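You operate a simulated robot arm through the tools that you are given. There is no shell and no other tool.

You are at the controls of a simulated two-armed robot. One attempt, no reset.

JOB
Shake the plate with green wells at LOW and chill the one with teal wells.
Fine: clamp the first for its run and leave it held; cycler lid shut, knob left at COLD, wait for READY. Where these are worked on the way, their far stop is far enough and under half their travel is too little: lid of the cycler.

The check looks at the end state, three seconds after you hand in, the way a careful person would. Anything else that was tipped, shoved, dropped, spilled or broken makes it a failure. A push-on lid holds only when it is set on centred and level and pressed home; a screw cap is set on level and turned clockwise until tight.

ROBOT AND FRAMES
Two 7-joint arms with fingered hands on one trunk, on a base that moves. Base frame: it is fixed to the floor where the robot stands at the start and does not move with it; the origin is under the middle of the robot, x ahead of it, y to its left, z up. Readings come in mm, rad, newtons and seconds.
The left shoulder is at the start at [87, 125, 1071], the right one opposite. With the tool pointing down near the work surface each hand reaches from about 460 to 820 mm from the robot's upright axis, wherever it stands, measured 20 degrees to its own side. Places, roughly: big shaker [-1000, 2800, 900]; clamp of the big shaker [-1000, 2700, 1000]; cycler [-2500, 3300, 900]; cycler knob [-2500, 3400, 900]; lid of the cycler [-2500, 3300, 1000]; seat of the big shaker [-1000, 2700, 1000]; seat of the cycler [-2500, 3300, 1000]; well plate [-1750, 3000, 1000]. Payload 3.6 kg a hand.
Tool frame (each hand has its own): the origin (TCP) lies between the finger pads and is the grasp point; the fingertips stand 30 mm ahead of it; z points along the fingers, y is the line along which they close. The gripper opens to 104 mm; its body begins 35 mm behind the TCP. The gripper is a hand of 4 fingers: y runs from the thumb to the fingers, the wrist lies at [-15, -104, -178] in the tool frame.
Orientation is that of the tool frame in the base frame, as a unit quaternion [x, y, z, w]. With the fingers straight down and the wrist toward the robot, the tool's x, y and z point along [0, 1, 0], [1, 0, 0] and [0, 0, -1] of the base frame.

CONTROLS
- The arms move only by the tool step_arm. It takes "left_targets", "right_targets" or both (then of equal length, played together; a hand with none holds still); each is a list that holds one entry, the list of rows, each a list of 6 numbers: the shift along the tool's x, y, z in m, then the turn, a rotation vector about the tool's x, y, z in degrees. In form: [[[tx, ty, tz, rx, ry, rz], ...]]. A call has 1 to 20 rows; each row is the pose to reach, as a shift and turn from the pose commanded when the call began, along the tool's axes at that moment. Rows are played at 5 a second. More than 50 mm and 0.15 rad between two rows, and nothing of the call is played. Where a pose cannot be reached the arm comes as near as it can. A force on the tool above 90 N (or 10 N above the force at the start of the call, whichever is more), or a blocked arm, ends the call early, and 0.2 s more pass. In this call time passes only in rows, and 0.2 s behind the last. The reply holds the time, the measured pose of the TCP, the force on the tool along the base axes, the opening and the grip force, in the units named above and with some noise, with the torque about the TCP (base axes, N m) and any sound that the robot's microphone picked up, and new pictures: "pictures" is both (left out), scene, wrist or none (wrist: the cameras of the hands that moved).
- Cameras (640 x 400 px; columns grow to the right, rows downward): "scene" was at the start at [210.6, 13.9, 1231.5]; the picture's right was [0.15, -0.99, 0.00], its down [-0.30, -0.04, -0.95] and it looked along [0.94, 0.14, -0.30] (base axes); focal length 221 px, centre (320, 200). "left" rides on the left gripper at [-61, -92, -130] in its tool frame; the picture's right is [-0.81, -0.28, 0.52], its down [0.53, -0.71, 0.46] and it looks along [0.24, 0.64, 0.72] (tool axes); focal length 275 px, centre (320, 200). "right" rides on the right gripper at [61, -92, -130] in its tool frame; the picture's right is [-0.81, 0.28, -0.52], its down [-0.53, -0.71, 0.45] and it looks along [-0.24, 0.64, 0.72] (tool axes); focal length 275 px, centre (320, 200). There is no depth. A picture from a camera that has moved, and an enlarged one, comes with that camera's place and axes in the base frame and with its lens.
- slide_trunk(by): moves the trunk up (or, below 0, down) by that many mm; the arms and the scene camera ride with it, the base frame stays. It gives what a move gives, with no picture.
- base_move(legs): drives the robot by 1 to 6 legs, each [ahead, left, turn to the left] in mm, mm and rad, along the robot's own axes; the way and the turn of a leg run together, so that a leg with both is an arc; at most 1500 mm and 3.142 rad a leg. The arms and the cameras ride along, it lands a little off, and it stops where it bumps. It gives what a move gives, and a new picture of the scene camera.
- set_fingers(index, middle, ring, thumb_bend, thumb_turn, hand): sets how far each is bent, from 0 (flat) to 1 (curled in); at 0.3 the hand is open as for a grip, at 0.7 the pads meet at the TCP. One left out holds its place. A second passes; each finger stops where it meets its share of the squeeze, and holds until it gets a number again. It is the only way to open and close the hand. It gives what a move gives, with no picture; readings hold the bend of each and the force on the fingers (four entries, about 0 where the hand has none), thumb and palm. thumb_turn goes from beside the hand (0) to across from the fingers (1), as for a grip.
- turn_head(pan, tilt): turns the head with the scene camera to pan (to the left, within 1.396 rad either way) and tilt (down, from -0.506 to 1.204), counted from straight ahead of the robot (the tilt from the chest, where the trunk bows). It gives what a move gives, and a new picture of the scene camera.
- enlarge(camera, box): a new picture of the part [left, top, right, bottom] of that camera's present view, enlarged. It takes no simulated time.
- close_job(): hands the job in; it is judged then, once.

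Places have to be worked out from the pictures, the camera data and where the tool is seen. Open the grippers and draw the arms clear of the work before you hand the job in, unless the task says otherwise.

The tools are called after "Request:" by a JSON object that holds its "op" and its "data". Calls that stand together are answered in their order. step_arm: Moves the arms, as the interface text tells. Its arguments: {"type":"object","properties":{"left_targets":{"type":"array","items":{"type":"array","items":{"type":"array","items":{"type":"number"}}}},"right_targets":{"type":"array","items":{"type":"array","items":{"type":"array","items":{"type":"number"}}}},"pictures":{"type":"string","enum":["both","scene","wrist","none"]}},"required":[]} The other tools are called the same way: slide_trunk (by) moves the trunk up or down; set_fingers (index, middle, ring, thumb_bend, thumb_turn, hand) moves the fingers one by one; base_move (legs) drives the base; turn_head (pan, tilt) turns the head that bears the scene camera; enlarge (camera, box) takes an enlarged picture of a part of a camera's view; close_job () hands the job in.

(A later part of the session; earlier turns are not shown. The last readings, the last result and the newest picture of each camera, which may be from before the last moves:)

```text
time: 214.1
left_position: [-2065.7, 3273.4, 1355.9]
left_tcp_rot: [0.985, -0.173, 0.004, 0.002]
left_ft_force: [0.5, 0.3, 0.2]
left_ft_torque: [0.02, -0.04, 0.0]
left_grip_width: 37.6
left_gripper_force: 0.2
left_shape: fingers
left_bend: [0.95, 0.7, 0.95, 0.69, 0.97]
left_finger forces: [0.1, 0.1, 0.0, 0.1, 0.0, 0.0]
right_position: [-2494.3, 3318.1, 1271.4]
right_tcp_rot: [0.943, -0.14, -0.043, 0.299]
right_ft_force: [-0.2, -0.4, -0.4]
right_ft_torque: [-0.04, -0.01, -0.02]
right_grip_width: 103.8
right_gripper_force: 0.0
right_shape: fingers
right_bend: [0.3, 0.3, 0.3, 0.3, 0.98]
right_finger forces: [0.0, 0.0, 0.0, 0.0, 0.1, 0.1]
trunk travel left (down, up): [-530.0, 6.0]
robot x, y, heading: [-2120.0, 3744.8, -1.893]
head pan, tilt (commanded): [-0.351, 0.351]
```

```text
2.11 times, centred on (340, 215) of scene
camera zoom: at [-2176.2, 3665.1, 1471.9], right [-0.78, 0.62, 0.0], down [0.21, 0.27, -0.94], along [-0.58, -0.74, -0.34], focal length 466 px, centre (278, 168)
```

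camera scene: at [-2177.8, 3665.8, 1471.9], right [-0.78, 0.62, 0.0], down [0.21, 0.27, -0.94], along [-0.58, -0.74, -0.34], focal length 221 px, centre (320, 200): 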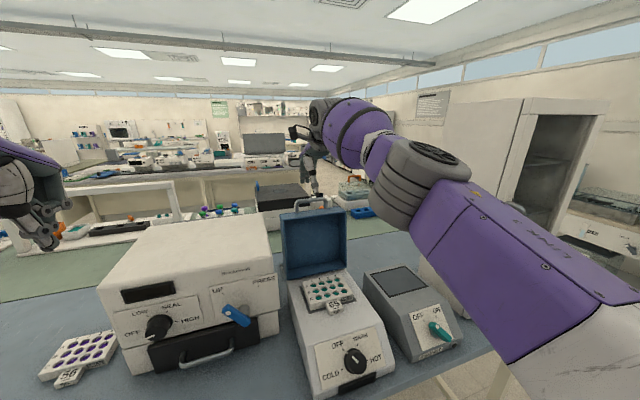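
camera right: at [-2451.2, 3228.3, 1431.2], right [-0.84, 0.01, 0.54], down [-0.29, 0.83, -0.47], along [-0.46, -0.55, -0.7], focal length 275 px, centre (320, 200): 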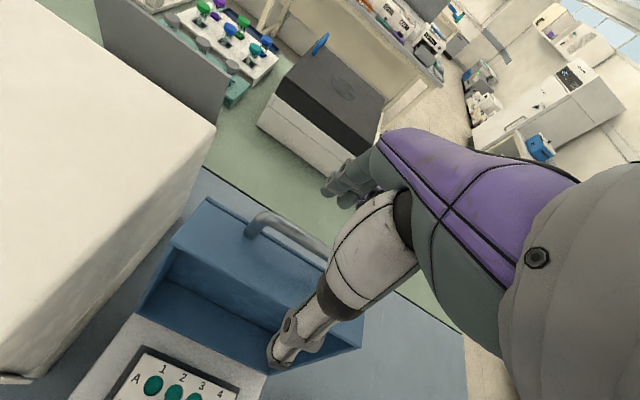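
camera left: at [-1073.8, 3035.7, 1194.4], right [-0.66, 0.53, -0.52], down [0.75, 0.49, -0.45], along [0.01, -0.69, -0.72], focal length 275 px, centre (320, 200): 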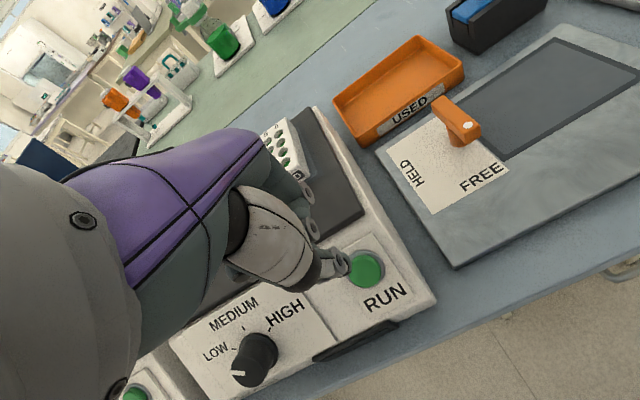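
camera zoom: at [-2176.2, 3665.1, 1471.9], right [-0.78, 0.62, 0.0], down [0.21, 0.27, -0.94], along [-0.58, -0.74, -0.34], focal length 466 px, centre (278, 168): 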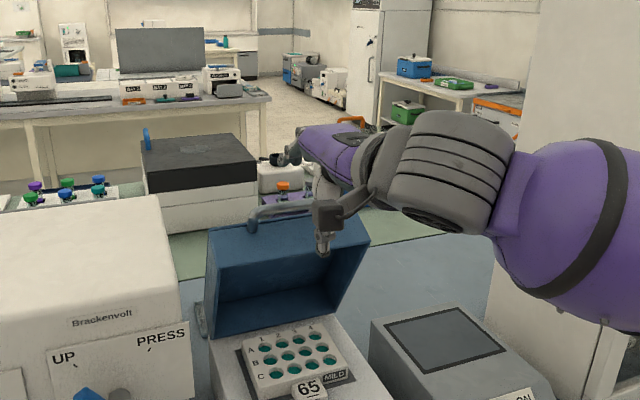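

Hand is clear. I raise it and restore the downward orientation, then form the closed pinch.

Request:
{"op": "step_arm", "data": {"right_targets": [[[0, 0.012, -0.017, 5, 0, 0], [0, 0.023, -0.033, 11, 0, 0], [0, 0.028, -0.041, 18, 0, 0], [0, 0.028, -0.041, 25, 0, 0], [0, 0.028, -0.041, 31, 0, 0], [0, 0.028, -0.041, 36, 1, 0]]], "pictures": "none"}}

Request:
{"op": "set_fingers", "data": {"hand": "right", "index": 0.7, "middle": 0.7, "ring": 0.7, "thumb_bend": 0.7}}

Request:
{"op": "slide_trunk", "data": {"by": -60}}

Request:
{"op": "enlarge", "data": {"camera": "right", "box": [100, 60, 500, 360]}}

Request:
{"op": "enlarge", "data": {"camera": "scene", "box": [240, 120, 440, 310]}}

```text
time: 215.5
left_position: [-2066.0, 3272.8, 1356.0]
left_tcp_rot: [0.985, -0.172, 0.004, 0.002]
left_ft_force: [0.4, 0.4, 0.1]
left_ft_torque: [0.0, 0.01, 0.02]
left_grip_width: 37.8
left_gripper_force: 0.0
left_shape: fingers
left_bend: [0.95, 0.7, 0.95, 0.69, 0.97]
left_finger forces: [0.1, 0.0, 0.1, 0.1, 0.1, 0.0]
right_position: [-2496.4, 3316.4, 1322.3]
right_tcp_rot: [0.99, -0.144, 0.01, -0.007]
right_ft_force: [0.5, 0.0, 0.9]
right_ft_torque: [-0.04, 0.0, -0.04]
right_grip_width: 103.5
right_gripper_force: 0.0
right_shape: fingers
right_bend: [0.3, 0.3, 0.3, 0.3, 0.98]
right_finger forces: [0.0, 0.0, 0.0, 0.0, 0.0, 0.1]
trunk travel left (down, up): [-530.0, 6.0]
robot x, y, heading: [-2119.1, 3746.4, -1.895]
head pan, tilt (commanded): [-0.351, 0.351]
```

```text
time: 216.5
left_position: [-2066.7, 3272.8, 1355.4]
left_tcp_rot: [0.985, -0.172, 0.004, 0.002]
left_ft_force: [-0.3, -0.2, 0.6]
left_ft_torque: [-0.02, -0.02, -0.03]
left_grip_width: 37.8
left_gripper_force: 0.0
left_shape: fingers
left_bend: [0.95, 0.7, 0.95, 0.69, 0.97]
left_finger forces: [0.0, 0.1, 0.0, 0.0, 0.0, 0.1]
right_position: [-2495.3, 3318.8, 1322.8]
right_tcp_rot: [0.99, -0.143, 0.011, -0.005]
right_ft_force: [-1.3, 0.3, -0.2]
right_ft_torque: [0.04, 0.0, -0.01]
right_grip_width: 1.7
right_gripper_force: 0.2
right_shape: fingers
right_bend: [0.7, 0.7, 0.7, 0.7, 1.0]
right_finger forces: [0.0, 0.1, 0.0, 0.0, 0.0, 0.1]
trunk travel left (down, up): [-530.0, 6.0]
robot x, y, heading: [-2113.4, 3746.6, -1.893]
head pan, tilt (commanded): [-0.351, 0.351]
```

```text
time: 217.5
left_position: [-2066.5, 3271.9, 1294.9]
left_tcp_rot: [0.985, -0.172, 0.004, 0.002]
left_ft_force: [-0.1, 0.3, -0.5]
left_ft_torque: [0.0, 0.0, 0.0]
left_grip_width: 37.4
left_gripper_force: 0.0
left_shape: fingers
left_bend: [0.95, 0.7, 0.95, 0.69, 0.97]
left_finger forces: [0.0, 0.0, 0.1, 0.0, 0.0, 0.1]
right_position: [-2493.7, 3317.8, 1263.0]
right_tcp_rot: [0.99, -0.144, 0.01, -0.004]
right_ft_force: [0.0, 0.0, -0.5]
right_ft_torque: [0.0, -0.05, -0.02]
right_grip_width: 1.7
right_gripper_force: 0.0
right_shape: fingers
right_bend: [0.7, 0.7, 0.7, 0.7, 1.0]
right_finger forces: [0.1, 0.1, 0.0, 0.0, 0.0, 0.0]
trunk travel left (down, up): [-470.0, 66.0]
robot x, y, heading: [-2116.5, 3748.7, -1.889]
head pan, tilt (commanded): [-0.351, 0.351]
```

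```text
1.33 times, centred on (300, 210) of right
camera zoom: at [-2413.3, 3388.3, 1395.4], right [-0.87, -0.04, 0.5], down [-0.3, 0.84, -0.46], along [-0.4, -0.54, -0.74], focal length 367 px, centre (347, 187)
```

zoom: 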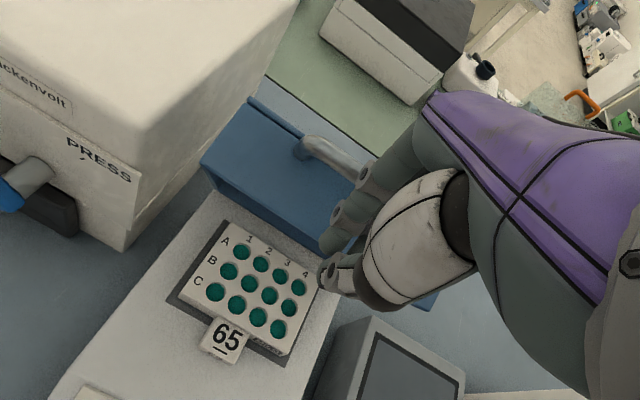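

```text
2.11 times, centred on (340, 215) of scene
camera zoom: at [-2193.8, 3612.2, 1405.9], right [-0.78, 0.62, 0.0], down [0.21, 0.27, -0.94], along [-0.58, -0.74, -0.34], focal length 466 px, centre (278, 168)
```

zoom: 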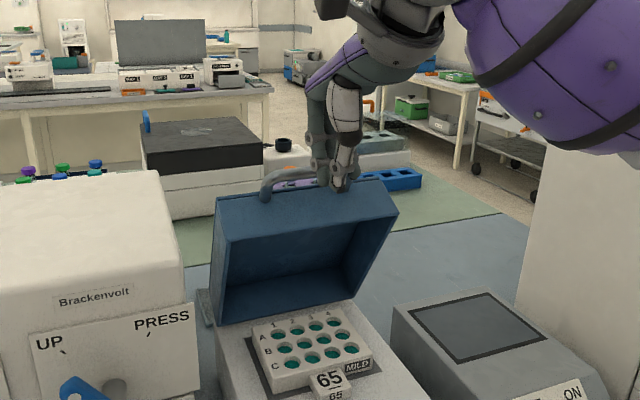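

The lid holds at ~62° with the bar at z≈1217. I pass the closed hand over the bar and down behind it.

Request:
{"op": "step_arm", "data": {"right_targets": [[[0, 0.01, -0.022, 0, 0, 0], [0, 0.045, -0.026, 0, 0, 0], [0, 0.085, -0.026, 0, 0, 0], [0, 0.108, -0.022, 0, 0, 0], [0, 0.108, 0.0, 0, 0, 0], [0, 0.108, 0.008, 0, 0, 0]]], "pictures": "none"}}

Request:
{"op": "enlarge", "data": {"camera": "right", "box": [100, 60, 500, 360]}}

Request:
{"op": "enlarge", "data": {"camera": "scene", "box": [240, 120, 440, 310]}}

```text
time: 218.9
left_position: [-2064.4, 3273.4, 1294.7]
left_tcp_rot: [0.985, -0.172, 0.004, 0.002]
left_ft_force: [0.0, 0.3, -0.7]
left_ft_torque: [-0.02, -0.02, 0.02]
left_grip_width: 37.8
left_gripper_force: 0.0
left_shape: fingers
left_bend: [0.95, 0.7, 0.95, 0.69, 0.97]
left_finger forces: [0.0, 0.1, 0.1, 0.0, 0.0, 0.1]
right_position: [-2525.2, 3213.0, 1251.9]
right_tcp_rot: [0.99, -0.144, 0.01, -0.006]
right_ft_force: [0.5, 0.3, -0.2]
right_ft_torque: [0.02, -0.04, 0.02]
right_grip_width: 1.4
right_gripper_force: 0.1
right_shape: fingers
right_bend: [0.7, 0.7, 0.7, 0.7, 1.0]
right_finger forces: [0.0, 0.0, 0.0, 0.1, 0.0, 0.0]
trunk travel left (down, up): [-470.0, 66.0]
robot x, y, heading: [-2114.8, 3743.5, -1.889]
head pan, tilt (commanded): [-0.351, 0.351]
```

```text
1.33 times, centred on (300, 210) of right
camera zoom: at [-2443.7, 3284.0, 1384.7], right [-0.87, -0.04, 0.5], down [-0.3, 0.84, -0.46], along [-0.4, -0.54, -0.74], focal length 367 px, centre (347, 187)
```

zoom: 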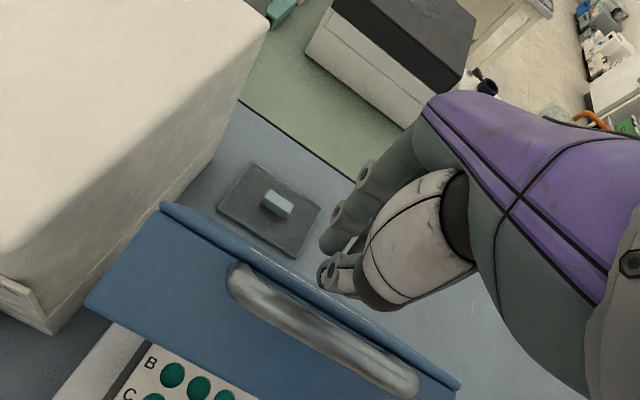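

```text
2.11 times, centred on (340, 215) of scene
camera zoom: at [-2193.7, 3611.8, 1405.9], right [-0.78, 0.62, 0.0], down [0.21, 0.27, -0.94], along [-0.58, -0.74, -0.34], focal length 466 px, centre (278, 168)
```

zoom: 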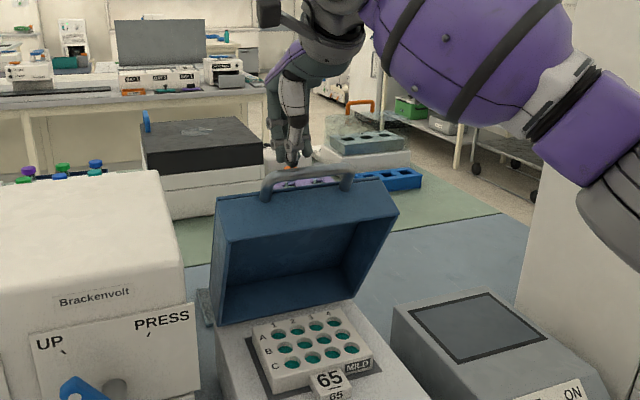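

The closed hand is behind the lid's top edge. I push it forward and down along the closing arc, watching force.

Request:
{"op": "step_arm", "data": {"right_targets": [[[0, -0.012, 0.002, 0, 0, 0], [0, -0.023, 0.0057, 0, 0, 0], [0, -0.0345, 0.0095, 0, 0, 0], [0, -0.0453, 0.0137, 0, 0, 0], [0, -0.0632, 0.0221, 0, 0, 0]]], "pictures": "none"}}

Request:
{"op": "enlarge", "data": {"camera": "scene", "box": [240, 120, 440, 310]}}

Request:
{"op": "enlarge", "data": {"camera": "right", "box": [100, 60, 500, 360]}}

```text
time: 220.1
left_position: [-2065.6, 3273.5, 1294.4]
left_tcp_rot: [0.985, -0.172, 0.004, 0.001]
left_ft_force: [-0.9, 0.2, 0.8]
left_ft_torque: [0.0, 0.02, 0.03]
left_grip_width: 37.8
left_gripper_force: 0.1
left_shape: fingers
left_bend: [0.95, 0.7, 0.95, 0.69, 0.97]
left_finger forces: [0.1, 0.0, 0.1, 0.1, 0.0, 0.2]
right_position: [-2507.8, 3274.9, 1230.2]
right_tcp_rot: [0.99, -0.144, 0.011, -0.006]
right_ft_force: [-1.5, -1.2, 0.9]
right_ft_torque: [-0.05, 0.0, -0.02]
right_grip_width: 0.3
right_gripper_force: 0.1
right_shape: fingers
right_bend: [0.7, 0.7, 0.7, 0.71, 1.0]
right_finger forces: [0.1, 0.1, 0.1, 0.0, 1.4, 0.1]
trunk travel left (down, up): [-470.0, 66.0]
robot x, y, heading: [-2114.9, 3742.6, -1.884]
head pan, tilt (commanded): [-0.351, 0.351]
```

```text
2.11 times, centred on (340, 215) of scene
camera zoom: at [-2194.1, 3612.3, 1405.9], right [-0.78, 0.62, 0.0], down [0.21, 0.27, -0.94], along [-0.58, -0.74, -0.34], focal length 466 px, centre (278, 168)
```

zoom: 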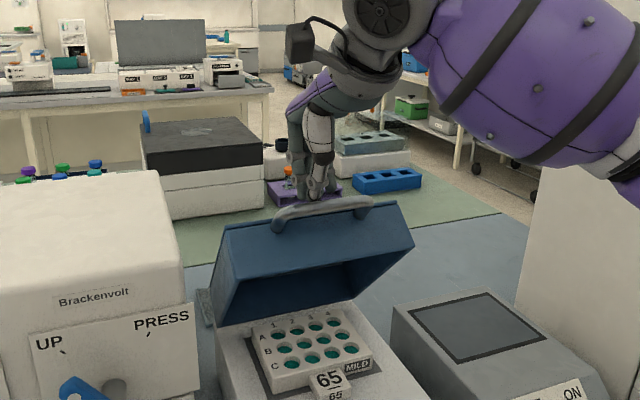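

```text
1.33 times, centred on (300, 210) of right
camera zoom: at [-2425.5, 3345.0, 1363.2], right [-0.87, -0.04, 0.5], down [-0.3, 0.84, -0.46], along [-0.4, -0.54, -0.74], focal length 367 px, centre (347, 187)
```

zoom: 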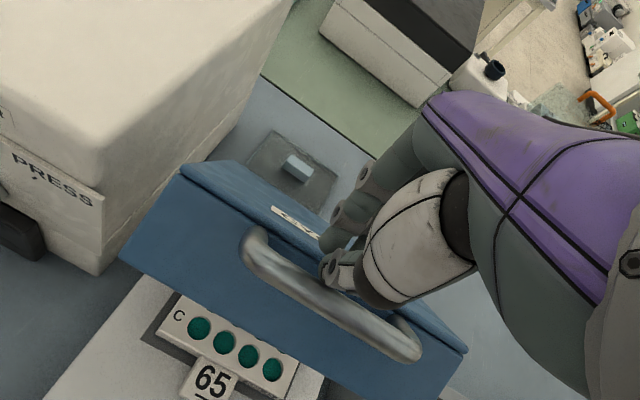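

The lid is swinging down smoothly with ~1.5 N. I continue the arc.

Request:
{"op": "step_arm", "data": {"right_targets": [[[0, -0.017, 0.0099, 0, 0, 0], [0, -0.0331, 0.0213, 0, 0, 0], [0, -0.0482, 0.0341, 0, 0, 0], [0, -0.062, 0.0481, 0, 0, 0], [0, -0.0746, 0.0633, 0, 0, 0]]], "pictures": "none"}}

Request:
{"op": "enlarge", "data": {"camera": "scene", "box": [240, 120, 440, 310]}}

Request:
{"op": "enlarge", "data": {"camera": "right", "box": [100, 60, 500, 360]}}

```text
time: 221.3
left_position: [-2064.8, 3272.8, 1294.8]
left_tcp_rot: [0.985, -0.172, 0.004, 0.002]
left_ft_force: [0.3, -0.3, -0.1]
left_ft_torque: [-0.02, 0.02, -0.02]
left_grip_width: 37.8
left_gripper_force: 0.0
left_shape: fingers
left_bend: [0.95, 0.7, 0.95, 0.69, 0.97]
left_finger forces: [0.1, 0.0, 0.0, 0.0, 0.0, 0.0]
right_position: [-2484.8, 3348.3, 1169.0]
right_tcp_rot: [0.99, -0.144, 0.01, -0.006]
right_ft_force: [0.6, 0.1, 0.1]
right_ft_torque: [-0.02, 0.01, -0.02]
right_grip_width: 0.0
right_gripper_force: 0.0
right_shape: fingers
right_bend: [0.7, 0.7, 0.7, 0.71, 1.0]
right_finger forces: [0.0, 0.1, 0.1, 0.0, 0.5, 0.0]
trunk travel left (down, up): [-470.0, 66.0]
robot x, y, heading: [-2115.8, 3744.9, -1.891]
head pan, tilt (commanded): [-0.351, 0.351]
```

```text
2.11 times, centred on (340, 215) of scene
camera zoom: at [-2194.0, 3612.1, 1405.9], right [-0.78, 0.62, 0.0], down [0.21, 0.27, -0.94], along [-0.58, -0.74, -0.34], focal length 466 px, centre (278, 168)
```

zoom: 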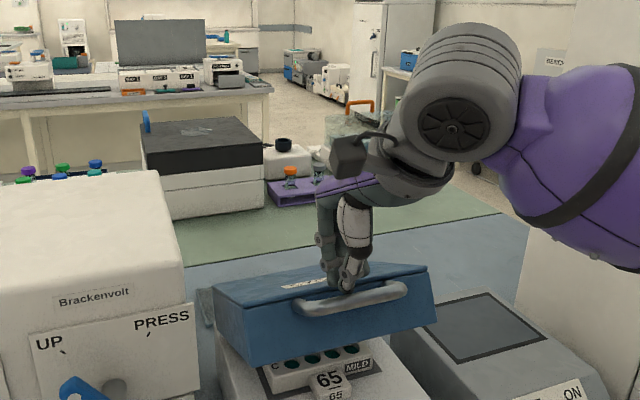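

```text
1.33 times, centred on (300, 210) of right
camera zoom: at [-2402.7, 3417.3, 1301.3], right [-0.87, -0.04, 0.5], down [-0.3, 0.84, -0.46], along [-0.4, -0.54, -0.74], focal length 367 px, centre (347, 187)
```

zoom: 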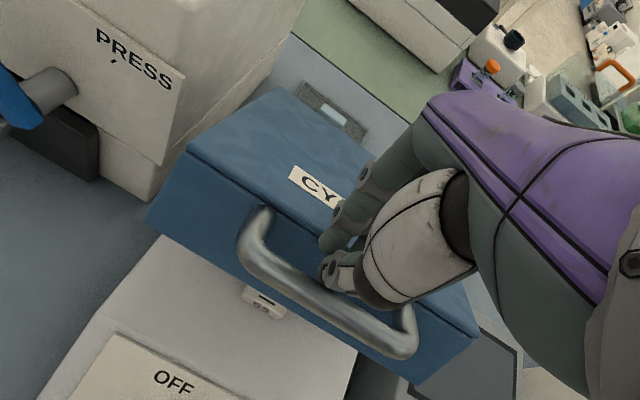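

The lid is at ~20°. I press it down the rest of the way, keeping the contact behind the front edge.

Request:
{"op": "step_arm", "data": {"right_targets": [[[0, -0.004, 0.016, 0, 0, 0], [0, -0.008, 0.033, 0, 0, 0], [0, -0.011, 0.05, 0, 0, 0], [0, -0.012, 0.062, 0, 0, 0]]], "pictures": "none"}}

Request:
{"op": "enlarge", "data": {"camera": "scene", "box": [240, 150, 440, 340]}}

Request:
{"op": "enlarge", "data": {"camera": "right", "box": [100, 60, 500, 360]}}

```text
time: 222.3
left_position: [-2063.2, 3276.6, 1297.1]
left_tcp_rot: [0.985, -0.172, 0.004, 0.004]
left_ft_force: [-0.2, -0.4, 0.4]
left_ft_torque: [0.02, -0.02, 0.0]
left_grip_width: 37.3
left_gripper_force: 0.0
left_shape: fingers
left_bend: [0.95, 0.7, 0.95, 0.69, 0.97]
left_finger forces: [0.1, 0.1, 0.1, 0.1, 0.0, 0.0]
right_position: [-2477.9, 3363.1, 1109.0]
right_tcp_rot: [0.99, -0.143, 0.01, -0.005]
right_ft_force: [6.1, 17.7, 9.4]
right_ft_torque: [0.47, -0.04, -0.11]
right_grip_width: 0.0
right_gripper_force: 12.1
right_shape: fingers
right_bend: [0.71, 0.71, 0.71, 0.68, 1.0]
right_finger forces: [12.1, 8.1, 4.2, 0.1, 0.0, 0.1]
trunk travel left (down, up): [-470.0, 66.0]
robot x, y, heading: [-2117.2, 3747.4, -1.892]
head pan, tilt (commanded): [-0.351, 0.351]
```

```text
2.11 times, centred on (340, 245) of scene
camera zoom: at [-2192.3, 3615.9, 1406.4], right [-0.78, 0.62, 0.0], down [0.21, 0.27, -0.94], along [-0.58, -0.74, -0.34], focal length 466 px, centre (278, 105)
```

zoom: 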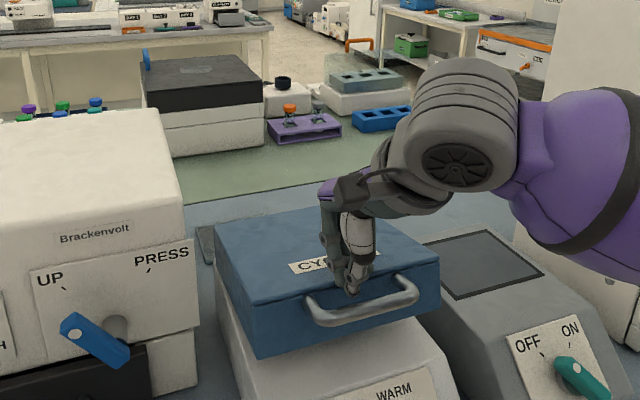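

```text
1.33 times, centred on (300, 210) of right
camera zoom: at [-2395.9, 3433.4, 1241.2], right [-0.87, -0.04, 0.5], down [-0.3, 0.84, -0.46], along [-0.4, -0.54, -0.74], focal length 367 px, centre (347, 187)
```

zoom: 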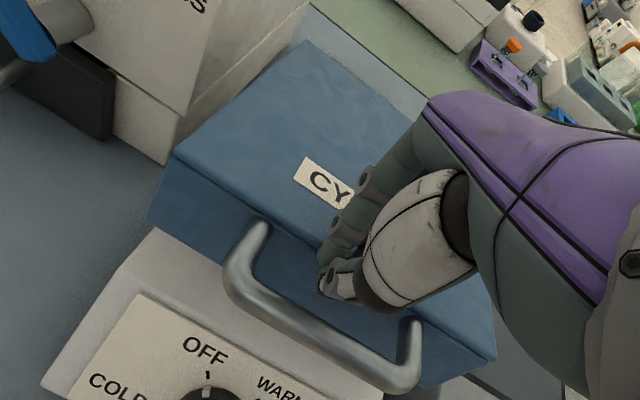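

The fingertip has slipped over the front edge toward the handle gap (17 N sideways). I lift out, and re-position further back on top of the lid.

Request:
{"op": "step_arm", "data": {"right_targets": [[[0, 0, -0.008, 0, 0, 0], [0, 0, -0.025, 0, 0, 0], [0, 0.01, -0.045, 0, 0, 0], [0, 0.05, -0.05, 0, 0, 0]]], "pictures": "none"}}

Request:
{"op": "enlarge", "data": {"camera": "scene", "box": [240, 150, 440, 340]}}

Request:
{"op": "enlarge", "data": {"camera": "right", "box": [100, 60, 500, 360]}}

```text
time: 223.3
left_position: [-2066.0, 3271.8, 1294.3]
left_tcp_rot: [0.985, -0.172, 0.004, 0.002]
left_ft_force: [-0.8, -0.6, -0.7]
left_ft_torque: [0.02, 0.0, -0.01]
left_grip_width: 37.7
left_gripper_force: 0.1
left_shape: fingers
left_bend: [0.95, 0.7, 0.95, 0.69, 0.97]
left_finger forces: [0.0, 0.1, 0.0, 0.0, 0.0, 0.0]
right_position: [-2495.2, 3309.9, 1155.5]
right_tcp_rot: [0.99, -0.144, 0.011, -0.007]
right_ft_force: [-0.3, -0.4, 0.2]
right_ft_torque: [0.01, -0.02, 0.01]
right_grip_width: 1.2
right_gripper_force: 0.0
right_shape: fingers
right_bend: [0.7, 0.7, 0.7, 0.7, 1.0]
right_finger forces: [0.0, 0.0, 0.1, 0.0, 0.1, 0.0]
trunk travel left (down, up): [-470.0, 66.0]
robot x, y, heading: [-2117.4, 3740.8, -1.892]
head pan, tilt (commanded): [-0.351, 0.351]
```

```text
2.11 times, centred on (340, 245) of scene
camera zoom: at [-2193.8, 3610.7, 1405.7], right [-0.78, 0.62, 0.0], down [0.21, 0.27, -0.94], along [-0.58, -0.74, -0.34], focal length 466 px, centre (278, 105)
```

zoom: 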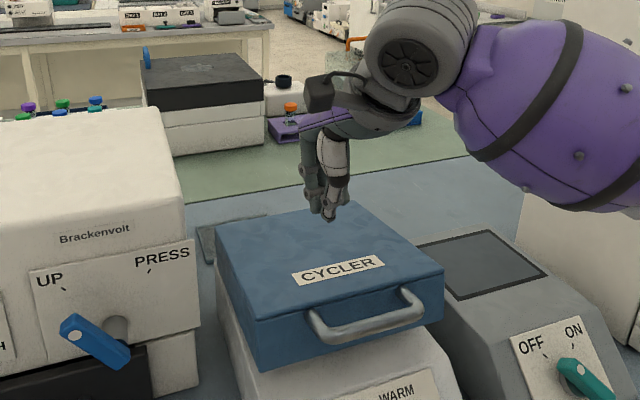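

```text
1.33 times, centred on (300, 210) of right
camera zoom: at [-2413.1, 3379.5, 1289.1], right [-0.87, -0.04, 0.5], down [-0.3, 0.84, -0.45], along [-0.4, -0.54, -0.74], focal length 367 px, centre (347, 187)
```

zoom: 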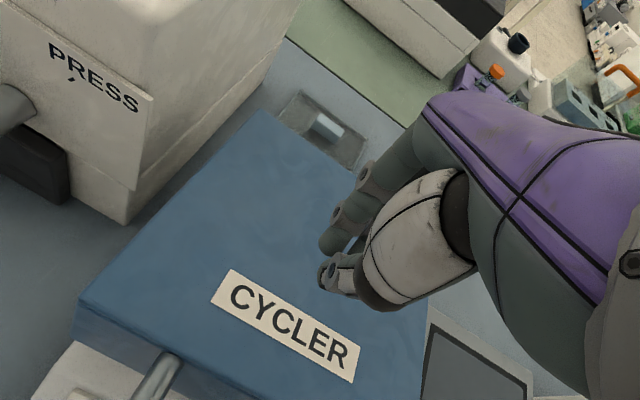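

Free again; the lid is nearly shut. I press down on its top near the label, gently until it bottoms out.

Request:
{"op": "step_arm", "data": {"right_targets": [[[0, -0.015, 0.02, 0, 0, 0], [0, -0.02, 0.04, 0, 0, 0], [0, -0.02, 0.052, 0, 0, 0]]], "pictures": "none"}}

Request:
{"op": "step_arm", "data": {"right_targets": [[[0, 0, 0.004, 0, 0, 0], [0, 0, 0.008, 0, 0, 0], [0, 0, 0.012, 0, 0, 0]]], "pictures": "none"}}

Request:
{"op": "enlarge", "data": {"camera": "scene", "box": [240, 150, 440, 340]}}

```text
time: 224.1
left_position: [-2066.3, 3272.5, 1294.8]
left_tcp_rot: [0.985, -0.172, 0.004, 0.002]
left_ft_force: [0.4, 0.5, 0.5]
left_ft_torque: [0.01, 0.01, 0.04]
left_grip_width: 37.5
left_gripper_force: 0.0
left_shape: fingers
left_bend: [0.95, 0.7, 0.95, 0.69, 0.97]
left_finger forces: [0.1, 0.0, 0.0, 0.0, 0.0, 0.0]
right_position: [-2488.1, 3330.5, 1103.6]
right_tcp_rot: [0.99, -0.144, 0.01, -0.006]
right_ft_force: [0.6, 0.1, -0.2]
right_ft_torque: [-0.02, -0.01, 0.01]
right_grip_width: 1.4
right_gripper_force: 0.1
right_shape: fingers
right_bend: [0.7, 0.7, 0.7, 0.7, 1.0]
right_finger forces: [0.0, 0.0, 0.0, 0.0, 0.0, 0.1]
trunk travel left (down, up): [-470.0, 66.0]
robot x, y, heading: [-2117.4, 3747.0, -1.891]
head pan, tilt (commanded): [-0.351, 0.351]
```

```text
time: 224.9
left_position: [-2065.3, 3273.1, 1295.3]
left_tcp_rot: [0.985, -0.172, 0.004, 0.003]
left_ft_force: [-0.3, -0.6, 0.2]
left_ft_torque: [0.0, -0.01, -0.05]
left_grip_width: 37.7
left_gripper_force: 0.0
left_shape: fingers
left_bend: [0.95, 0.7, 0.95, 0.69, 0.97]
left_finger forces: [0.1, 0.0, 0.1, 0.1, 0.1, 0.0]
right_position: [-2487.3, 3332.1, 1092.3]
right_tcp_rot: [0.99, -0.144, 0.011, -0.005]
right_ft_force: [-0.1, -0.3, -0.3]
right_ft_torque: [0.01, 0.05, 0.01]
right_grip_width: 1.1
right_gripper_force: 0.3
right_shape: fingers
right_bend: [0.7, 0.7, 0.7, 0.7, 1.0]
right_finger forces: [0.0, 0.1, 0.0, 0.0, 0.1, 0.1]
trunk travel left (down, up): [-470.0, 66.0]
robot x, y, heading: [-2118.1, 3747.8, -1.887]
head pan, tilt (commanded): [-0.351, 0.351]
```

```text
2.11 times, centred on (340, 245) of scene
camera zoom: at [-2193.9, 3612.0, 1405.9], right [-0.78, 0.62, 0.0], down [0.21, 0.27, -0.94], along [-0.58, -0.74, -0.34], focal length 466 px, centre (278, 105)
```

zoom: 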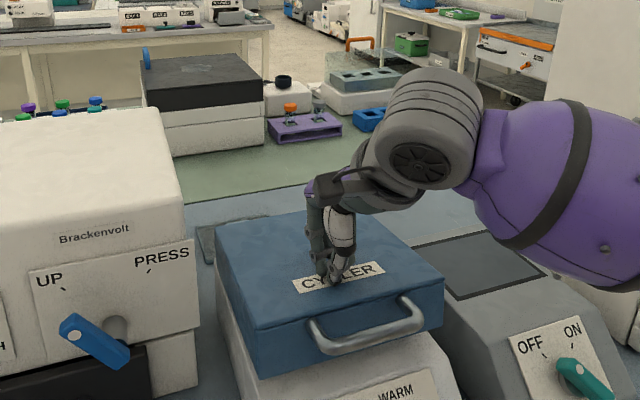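

No contact yet; the fingers are just above the label. I continue down in small steps.

Request:
{"op": "step_arm", "data": {"right_targets": [[[0, 0, 0.004, 0, 0, 0], [0, 0, 0.008, 0, 0, 0], [0, 0, 0.012, 0, 0, 0]]], "pictures": "none"}}

Request:
{"op": "step_arm", "data": {"right_targets": [[[0, 0, 0.003, 0, 0, 0], [0, 0, 0.006, 0, 0, 0]]], "pictures": "none"}}

Request:
{"op": "enlarge", "data": {"camera": "scene", "box": [240, 150, 440, 340]}}

```text
time: 225.7
left_position: [-2065.4, 3271.7, 1294.7]
left_tcp_rot: [0.985, -0.172, 0.004, 0.003]
left_ft_force: [0.0, -0.1, -0.1]
left_ft_torque: [0.0, 0.0, 0.01]
left_grip_width: 37.5
left_gripper_force: 0.1
left_shape: fingers
left_bend: [0.95, 0.7, 0.95, 0.69, 0.97]
left_finger forces: [0.0, 0.0, 0.0, 0.0, 0.0, 0.0]
right_position: [-2487.2, 3331.7, 1080.8]
right_tcp_rot: [0.99, -0.143, 0.01, -0.006]
right_ft_force: [-1.2, -1.0, -0.3]
right_ft_torque: [0.01, 0.02, 0.02]
right_grip_width: 1.4
right_gripper_force: 0.1
right_shape: fingers
right_bend: [0.7, 0.7, 0.7, 0.7, 1.0]
right_finger forces: [0.0, 0.0, 0.0, 0.0, 0.1, 0.0]
trunk travel left (down, up): [-470.0, 66.0]
robot x, y, heading: [-2114.7, 3744.2, -1.887]
head pan, tilt (commanded): [-0.351, 0.351]
```

```text
time: 226.3
left_position: [-2066.0, 3272.5, 1295.1]
left_tcp_rot: [0.985, -0.172, 0.003, 0.003]
left_ft_force: [-0.4, -0.4, 0.2]
left_ft_torque: [-0.01, 0.0, -0.03]
left_grip_width: 37.9
left_gripper_force: 0.2
left_shape: fingers
left_bend: [0.95, 0.7, 0.95, 0.69, 0.97]
left_finger forces: [0.1, 0.0, 0.0, 0.1, 0.0, 0.0]
right_position: [-2487.5, 3331.1, 1074.4]
right_tcp_rot: [0.99, -0.144, 0.011, -0.006]
right_ft_force: [0.7, -0.2, -0.2]
right_ft_torque: [-0.02, 0.0, 0.03]
right_grip_width: 1.3
right_gripper_force: 0.0
right_shape: fingers
right_bend: [0.7, 0.7, 0.7, 0.7, 1.0]
right_finger forces: [0.0, 0.1, 0.1, 0.1, 0.0, 0.0]
trunk travel left (down, up): [-470.0, 66.0]
robot x, y, heading: [-2117.4, 3745.0, -1.886]
head pan, tilt (commanded): [-0.351, 0.351]
```

```text
2.11 times, centred on (340, 245) of scene
camera zoom: at [-2193.9, 3612.0, 1405.9], right [-0.78, 0.62, 0.0], down [0.21, 0.27, -0.94], along [-0.58, -0.74, -0.34], focal length 466 px, centre (278, 105)
```

zoom: 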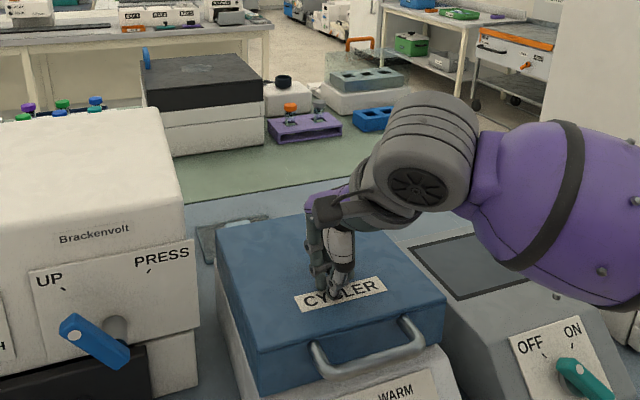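

The lid keeps going down lightly under the fingers. I continue until it stops firmly.

Request:
{"op": "step_arm", "data": {"right_targets": [[[0, 0, 0.004, 0, 0, 0], [0, 0, 0.008, 0, 0, 0], [0, 0, 0.012, 0, 0, 0]]], "pictures": "none"}}

Request:
{"op": "enlarge", "data": {"camera": "scene", "box": [240, 150, 440, 340]}}

Request:
{"op": "enlarge", "data": {"camera": "left", "box": [440, 0, 640, 140]}}

```text
time: 227.1
left_position: [-2064.0, 3276.1, 1296.3]
left_tcp_rot: [0.985, -0.172, 0.004, 0.004]
left_ft_force: [0.1, -0.1, 0.7]
left_ft_torque: [-0.02, 0.01, -0.01]
left_grip_width: 37.6
left_gripper_force: 0.0
left_shape: fingers
left_bend: [0.95, 0.7, 0.95, 0.69, 0.97]
left_finger forces: [0.1, 0.1, 0.0, 0.1, 0.1, 0.1]
right_position: [-2488.1, 3332.2, 1070.5]
right_tcp_rot: [0.99, -0.143, 0.01, 0.003]
right_ft_force: [-0.7, 5.3, 38.3]
right_ft_torque: [0.39, -0.2, -0.02]
right_grip_width: 1.5
right_gripper_force: 18.3
right_shape: fingers
right_bend: [0.7, 0.7, 0.7, 0.7, 1.0]
right_finger forces: [4.4, 1.9, 0.0, 0.1, 31.0, 0.0]
trunk travel left (down, up): [-470.0, 66.0]
robot x, y, heading: [-2114.8, 3742.8, -1.891]
head pan, tilt (commanded): [-0.351, 0.351]
```

```text
2.11 times, centred on (340, 245) of scene
camera zoom: at [-2191.8, 3615.4, 1407.0], right [-0.78, 0.62, 0.0], down [0.21, 0.27, -0.94], along [-0.58, -0.74, -0.34], focal length 466 px, centre (278, 105)
```

zoom: 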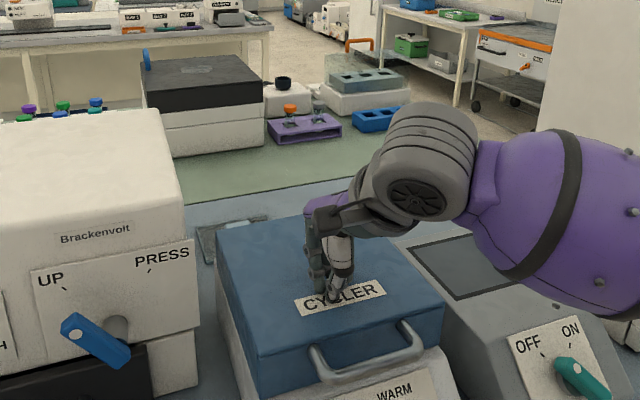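

```text
2.86 times, centred on (540, 70) of left
camera zoom: at [-2090.4, 3384.4, 1426.7], right [-0.67, 0.53, -0.53], down [0.75, 0.49, -0.46], along [0.02, -0.7, -0.72], focal length 786 px, centre (-309, 571)
```

zoom: 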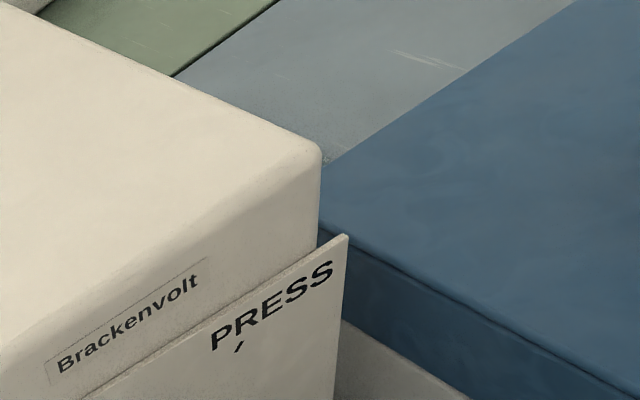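

Firm stop at 38 N with the lid top at its closed height: the lid is shut. I lift off and check the cycler.

Request:
{"op": "step_arm", "data": {"right_targets": [[[0, 0, -0.012, 0, 0, 0], [0, 0, -0.04, 0, 0, 0], [0, -0.03, -0.08, 0, 0, 0], [0, -0.07, -0.11, 0, 0, 0], [0, -0.11, -0.13, 0, 0, 0]]], "pictures": "none"}}

Request:
{"op": "base_move", "data": {"legs": [[-130, 0, 0]]}}

Request:
{"op": "slide_trunk", "data": {"by": -120}}

Request:
{"op": "turn_head", "data": {"pan": -0.35, "tilt": 0.6}}

Request:
{"op": "enlarge", "data": {"camera": "scene", "box": [260, 100, 420, 260]}}

```text
time: 228.3
left_position: [-2065.3, 3274.8, 1295.9]
left_tcp_rot: [0.985, -0.172, 0.005, 0.002]
left_ft_force: [-0.4, -0.7, 0.1]
left_ft_torque: [-0.02, -0.01, 0.03]
left_grip_width: 37.6
left_gripper_force: 0.1
left_shape: fingers
left_bend: [0.95, 0.7, 0.95, 0.69, 0.97]
left_finger forces: [0.0, 0.0, 0.0, 0.0, 0.1, 0.0]
right_position: [-2459.3, 3437.1, 1195.2]
right_tcp_rot: [0.99, -0.143, 0.011, -0.006]
right_ft_force: [-0.4, 1.2, 0.3]
right_ft_torque: [-0.02, 0.01, 0.0]
right_grip_width: 1.0
right_gripper_force: 0.1
right_shape: fingers
right_bend: [0.7, 0.7, 0.7, 0.7, 1.0]
right_finger forces: [0.0, 0.0, 0.0, 0.1, 0.0, 0.0]
trunk travel left (down, up): [-470.0, 66.0]
robot x, y, heading: [-2114.2, 3744.6, -1.891]
head pan, tilt (commanded): [-0.351, 0.351]
```

```text
time: 229.6
left_position: [-2025.1, 3394.1, 1294.0]
left_tcp_rot: [0.985, -0.172, 0.005, 0.002]
left_ft_force: [0.3, -0.2, -0.1]
left_ft_torque: [0.01, 0.03, 0.0]
left_grip_width: 37.4
left_gripper_force: 0.2
left_shape: fingers
left_bend: [0.95, 0.7, 0.95, 0.69, 0.97]
left_finger forces: [0.1, 0.1, 0.0, 0.0, 0.0, 0.0]
right_position: [-2419.1, 3558.7, 1193.9]
right_tcp_rot: [0.989, -0.144, 0.011, -0.005]
right_ft_force: [-1.5, -0.4, 0.1]
right_ft_torque: [0.01, -0.03, -0.06]
right_grip_width: 1.1
right_gripper_force: 0.0
right_shape: fingers
right_bend: [0.7, 0.7, 0.7, 0.7, 1.0]
right_finger forces: [0.0, 0.1, 0.0, 0.0, 0.1, 0.1]
trunk travel left (down, up): [-470.0, 66.0]
robot x, y, heading: [-2074.5, 3867.7, -1.888]
head pan, tilt (commanded): [-0.351, 0.351]
camera scene: at [-2153.3, 3734.4, 1405.8], right [-0.78, 0.62, 0.0], down [0.21, 0.27, -0.94], along [-0.58, -0.74, -0.34], focal length 221 px, centre (320, 200)
```

scene: 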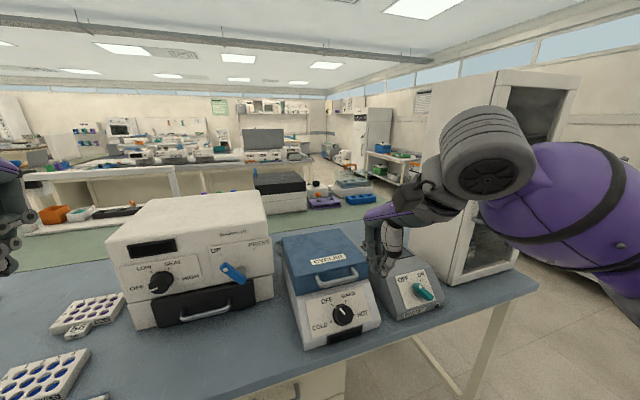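

```text
time: 231.1
left_position: [-2026.2, 3395.0, 1175.0]
left_tcp_rot: [0.985, -0.172, 0.004, 0.002]
left_ft_force: [-0.2, 0.0, 0.6]
left_ft_torque: [-0.04, -0.01, -0.01]
left_grip_width: 37.5
left_gripper_force: 0.1
left_shape: fingers
left_bend: [0.95, 0.7, 0.95, 0.69, 0.97]
left_finger forces: [0.1, 0.1, 0.0, 0.0, 0.0, 0.0]
right_position: [-2419.3, 3558.1, 1074.9]
right_tcp_rot: [0.99, -0.143, 0.01, -0.006]
right_ft_force: [0.4, 0.8, 0.4]
right_ft_torque: [-0.01, 0.01, -0.01]
right_grip_width: 1.5
right_gripper_force: 0.1
right_shape: fingers
right_bend: [0.7, 0.7, 0.7, 0.7, 1.0]
right_finger forces: [0.0, 0.0, 0.0, 0.1, 0.1, 0.1]
trunk travel left (down, up): [-350.0, 186.0]
robot x, y, heading: [-2073.2, 3867.5, -1.891]
head pan, tilt (commanded): [-0.351, 0.351]
```

```text
time: 231.8
left_position: [-2025.0, 3394.7, 1175.0]
left_tcp_rot: [0.985, -0.172, 0.004, 0.002]
left_ft_force: [0.0, 0.2, 0.1]
left_ft_torque: [0.01, -0.02, -0.01]
left_grip_width: 37.5
left_gripper_force: 0.2
left_shape: fingers
left_bend: [0.95, 0.7, 0.95, 0.69, 0.97]
left_finger forces: [0.0, 0.1, 0.0, 0.0, 0.1, 0.0]
right_position: [-2419.2, 3559.3, 1075.6]
right_tcp_rot: [0.99, -0.143, 0.01, -0.006]
right_ft_force: [0.0, 0.5, -0.8]
right_ft_torque: [-0.01, 0.02, 0.0]
right_grip_width: 1.2
right_gripper_force: 0.0
right_shape: fingers
right_bend: [0.7, 0.7, 0.7, 0.7, 1.0]
right_finger forces: [0.1, 0.0, 0.0, 0.0, 0.0, 0.0]
trunk travel left (down, up): [-350.0, 186.0]
robot x, y, heading: [-2075.6, 3870.3, -1.896]
head pan, tilt (commanded): [-0.351, 0.6]
camera scene: at [-2163.9, 3697.2, 1252.9], right [-0.78, 0.62, 0.0], down [0.35, 0.44, -0.83], along [-0.51, -0.65, -0.56], focal length 221 px, centre (320, 200)
```

scene: 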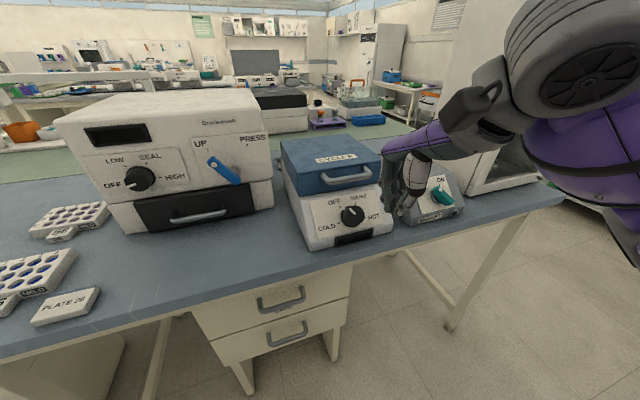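

```text
2.50 times, centred on (340, 180) of scene
camera zoom: at [-2163.9, 3697.2, 1252.9], right [-0.78, 0.62, 0.0], down [0.35, 0.44, -0.83], along [-0.51, -0.65, -0.56], focal length 554 px, centre (270, 250)
```

zoom: 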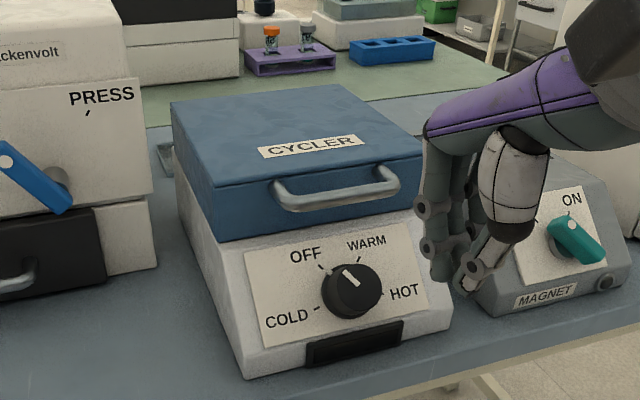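

The lid is fully shut. Next the knob (OFF → COLD, ~75° counter-clockwise). I measure the knob with zooms from all cameras.

Request:
{"op": "enlarge", "data": {"camera": "scene", "box": [305, 190, 385, 250]}}

Request:
{"op": "enlarge", "data": {"camera": "left", "box": [440, 0, 640, 150]}}

Request:
{"op": "enlarge", "data": {"camera": "right", "box": [0, 0, 640, 400]}}

```text
6.67 times, centred on (345, 220) of scene
camera zoom: at [-2163.9, 3697.2, 1252.9], right [-0.78, 0.62, 0.0], down [0.35, 0.44, -0.83], along [-0.51, -0.65, -0.56], focal length 1476 px, centre (153, 67)
```

zoom: 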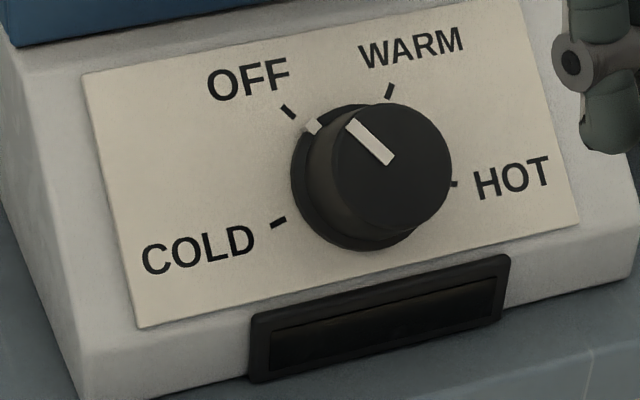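

```text
2.67 times, centred on (540, 75) of left
camera zoom: at [-2052.1, 3503.0, 1304.7], right [-0.67, 0.53, -0.53], down [0.75, 0.49, -0.45], along [0.02, -0.69, -0.72], focal length 734 px, centre (-267, 533)
```

zoom: 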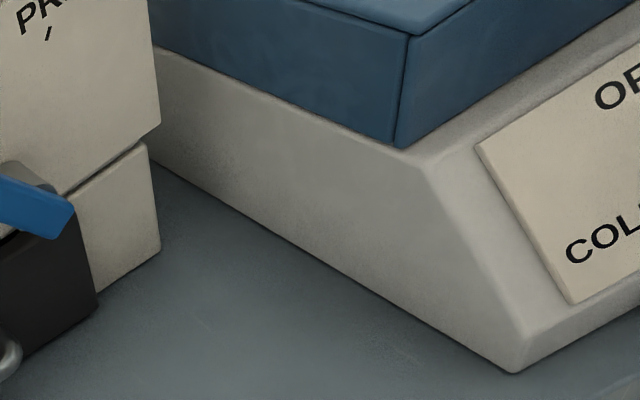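

```text
1.00 times, centred on (320, 200) of right (not enlarged: the box is as wide or as high as the picture)
camera zoom: at [-2336.7, 3628.1, 1207.3], right [-0.87, -0.04, 0.5], down [-0.3, 0.84, -0.46], along [-0.4, -0.54, -0.74], focal length 275 px, centre (320, 200)
```

zoom: 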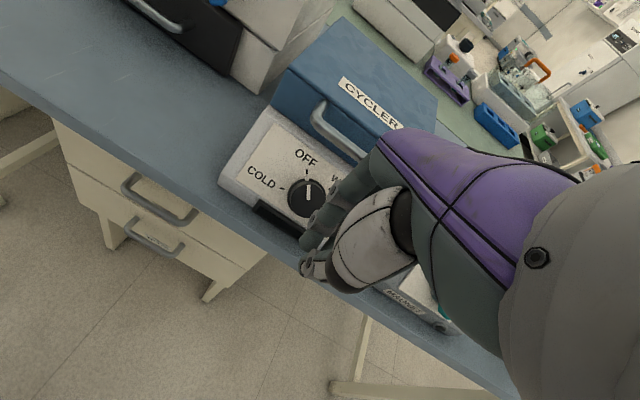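

Request:
{"op": "enlarge", "data": {"camera": "right", "box": [220, 110, 380, 250]}}

```text
2.86 times, centred on (300, 180) of right
camera zoom: at [-2336.7, 3628.1, 1207.3], right [-0.87, -0.04, 0.5], down [-0.3, 0.84, -0.46], along [-0.4, -0.54, -0.74], focal length 786 px, centre (377, 257)
```

zoom: 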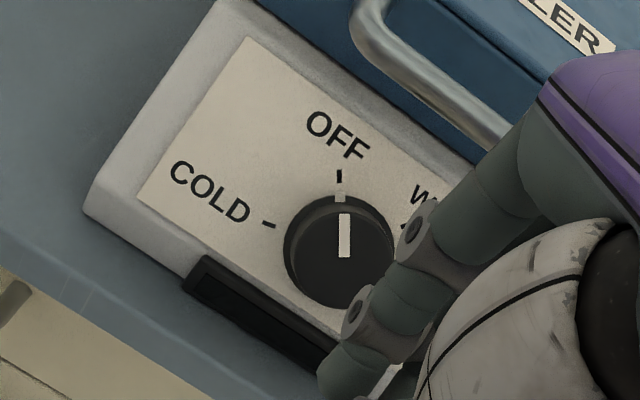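

The knob cap is at ≈(-2462, 3446, 952), ~43 mm in diameter, on a panel whose normal tilts ~38° up. I'll grip it with the right hand pitched ~52° forward. First I back off 120 mm and pre-shape the hand.

Request:
{"op": "base_move", "data": {"legs": [[-120, 0, 0]]}}

Request:
{"op": "set_fingers", "data": {"hand": "right", "index": 0.46, "middle": 0.46, "ring": 0.46, "thumb_bend": 0.44}}

```text
time: 233.1
left_position: [-1989.1, 3509.8, 1176.0]
left_tcp_rot: [0.985, -0.172, 0.004, 0.002]
left_ft_force: [0.0, 0.5, -0.1]
left_ft_torque: [-0.05, -0.06, -0.02]
left_grip_width: 37.9
left_gripper_force: 0.1
left_shape: fingers
left_bend: [0.95, 0.7, 0.95, 0.69, 0.97]
left_finger forces: [0.0, 0.0, 0.1, 0.0, 0.1, 0.0]
right_position: [-2381.3, 3672.7, 1075.4]
right_tcp_rot: [0.989, -0.145, 0.01, -0.006]
right_ft_force: [-0.1, 1.0, 0.7]
right_ft_torque: [-0.03, -0.02, 0.02]
right_grip_width: 1.2
right_gripper_force: 0.2
right_shape: fingers
right_bend: [0.7, 0.7, 0.7, 0.7, 1.0]
right_finger forces: [0.1, 0.0, 0.0, 0.1, 0.0, 0.0]
trunk travel left (down, up): [-350.0, 186.0]
robot x, y, heading: [-2037.8, 3985.5, -1.898]
head pan, tilt (commanded): [-0.351, 0.6]
camera scene: at [-2126.0, 3811.6, 1253.0], right [-0.78, 0.62, 0.0], down [0.35, 0.44, -0.83], along [-0.51, -0.65, -0.56], focal length 221 px, centre (320, 200)
```

scene: 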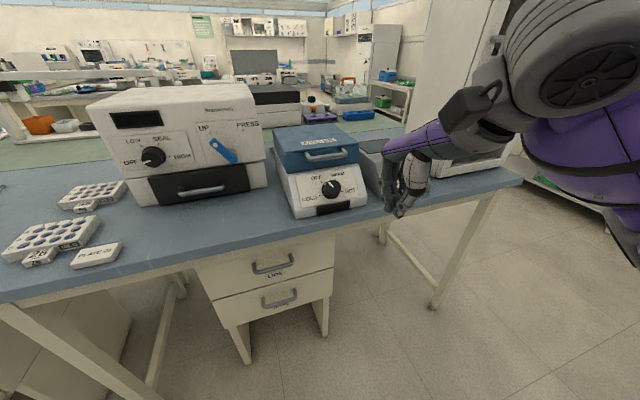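

```text
time: 234.1
left_position: [-1986.7, 3508.3, 1174.4]
left_tcp_rot: [0.985, -0.173, 0.005, 0.002]
left_ft_force: [0.3, 0.5, -0.6]
left_ft_torque: [0.03, 0.02, -0.05]
left_grip_width: 37.8
left_gripper_force: 0.1
left_shape: fingers
left_bend: [0.95, 0.7, 0.95, 0.69, 0.97]
left_finger forces: [0.1, 0.0, 0.1, 0.1, 0.0, 0.1]
right_position: [-2380.5, 3672.8, 1075.2]
right_tcp_rot: [0.989, -0.145, 0.01, -0.006]
right_ft_force: [0.3, 0.3, 0.3]
right_ft_torque: [0.0, 0.0, 0.02]
right_grip_width: 64.4
right_gripper_force: 0.1
right_shape: fingers
right_bend: [0.46, 0.46, 0.46, 0.44, 0.99]
right_finger forces: [0.0, 0.1, 0.1, 0.0, 0.0, 0.1]
trunk travel left (down, up): [-350.0, 186.0]
robot x, y, heading: [-2035.2, 3979.9, -1.889]
head pan, tilt (commanded): [-0.351, 0.6]
```

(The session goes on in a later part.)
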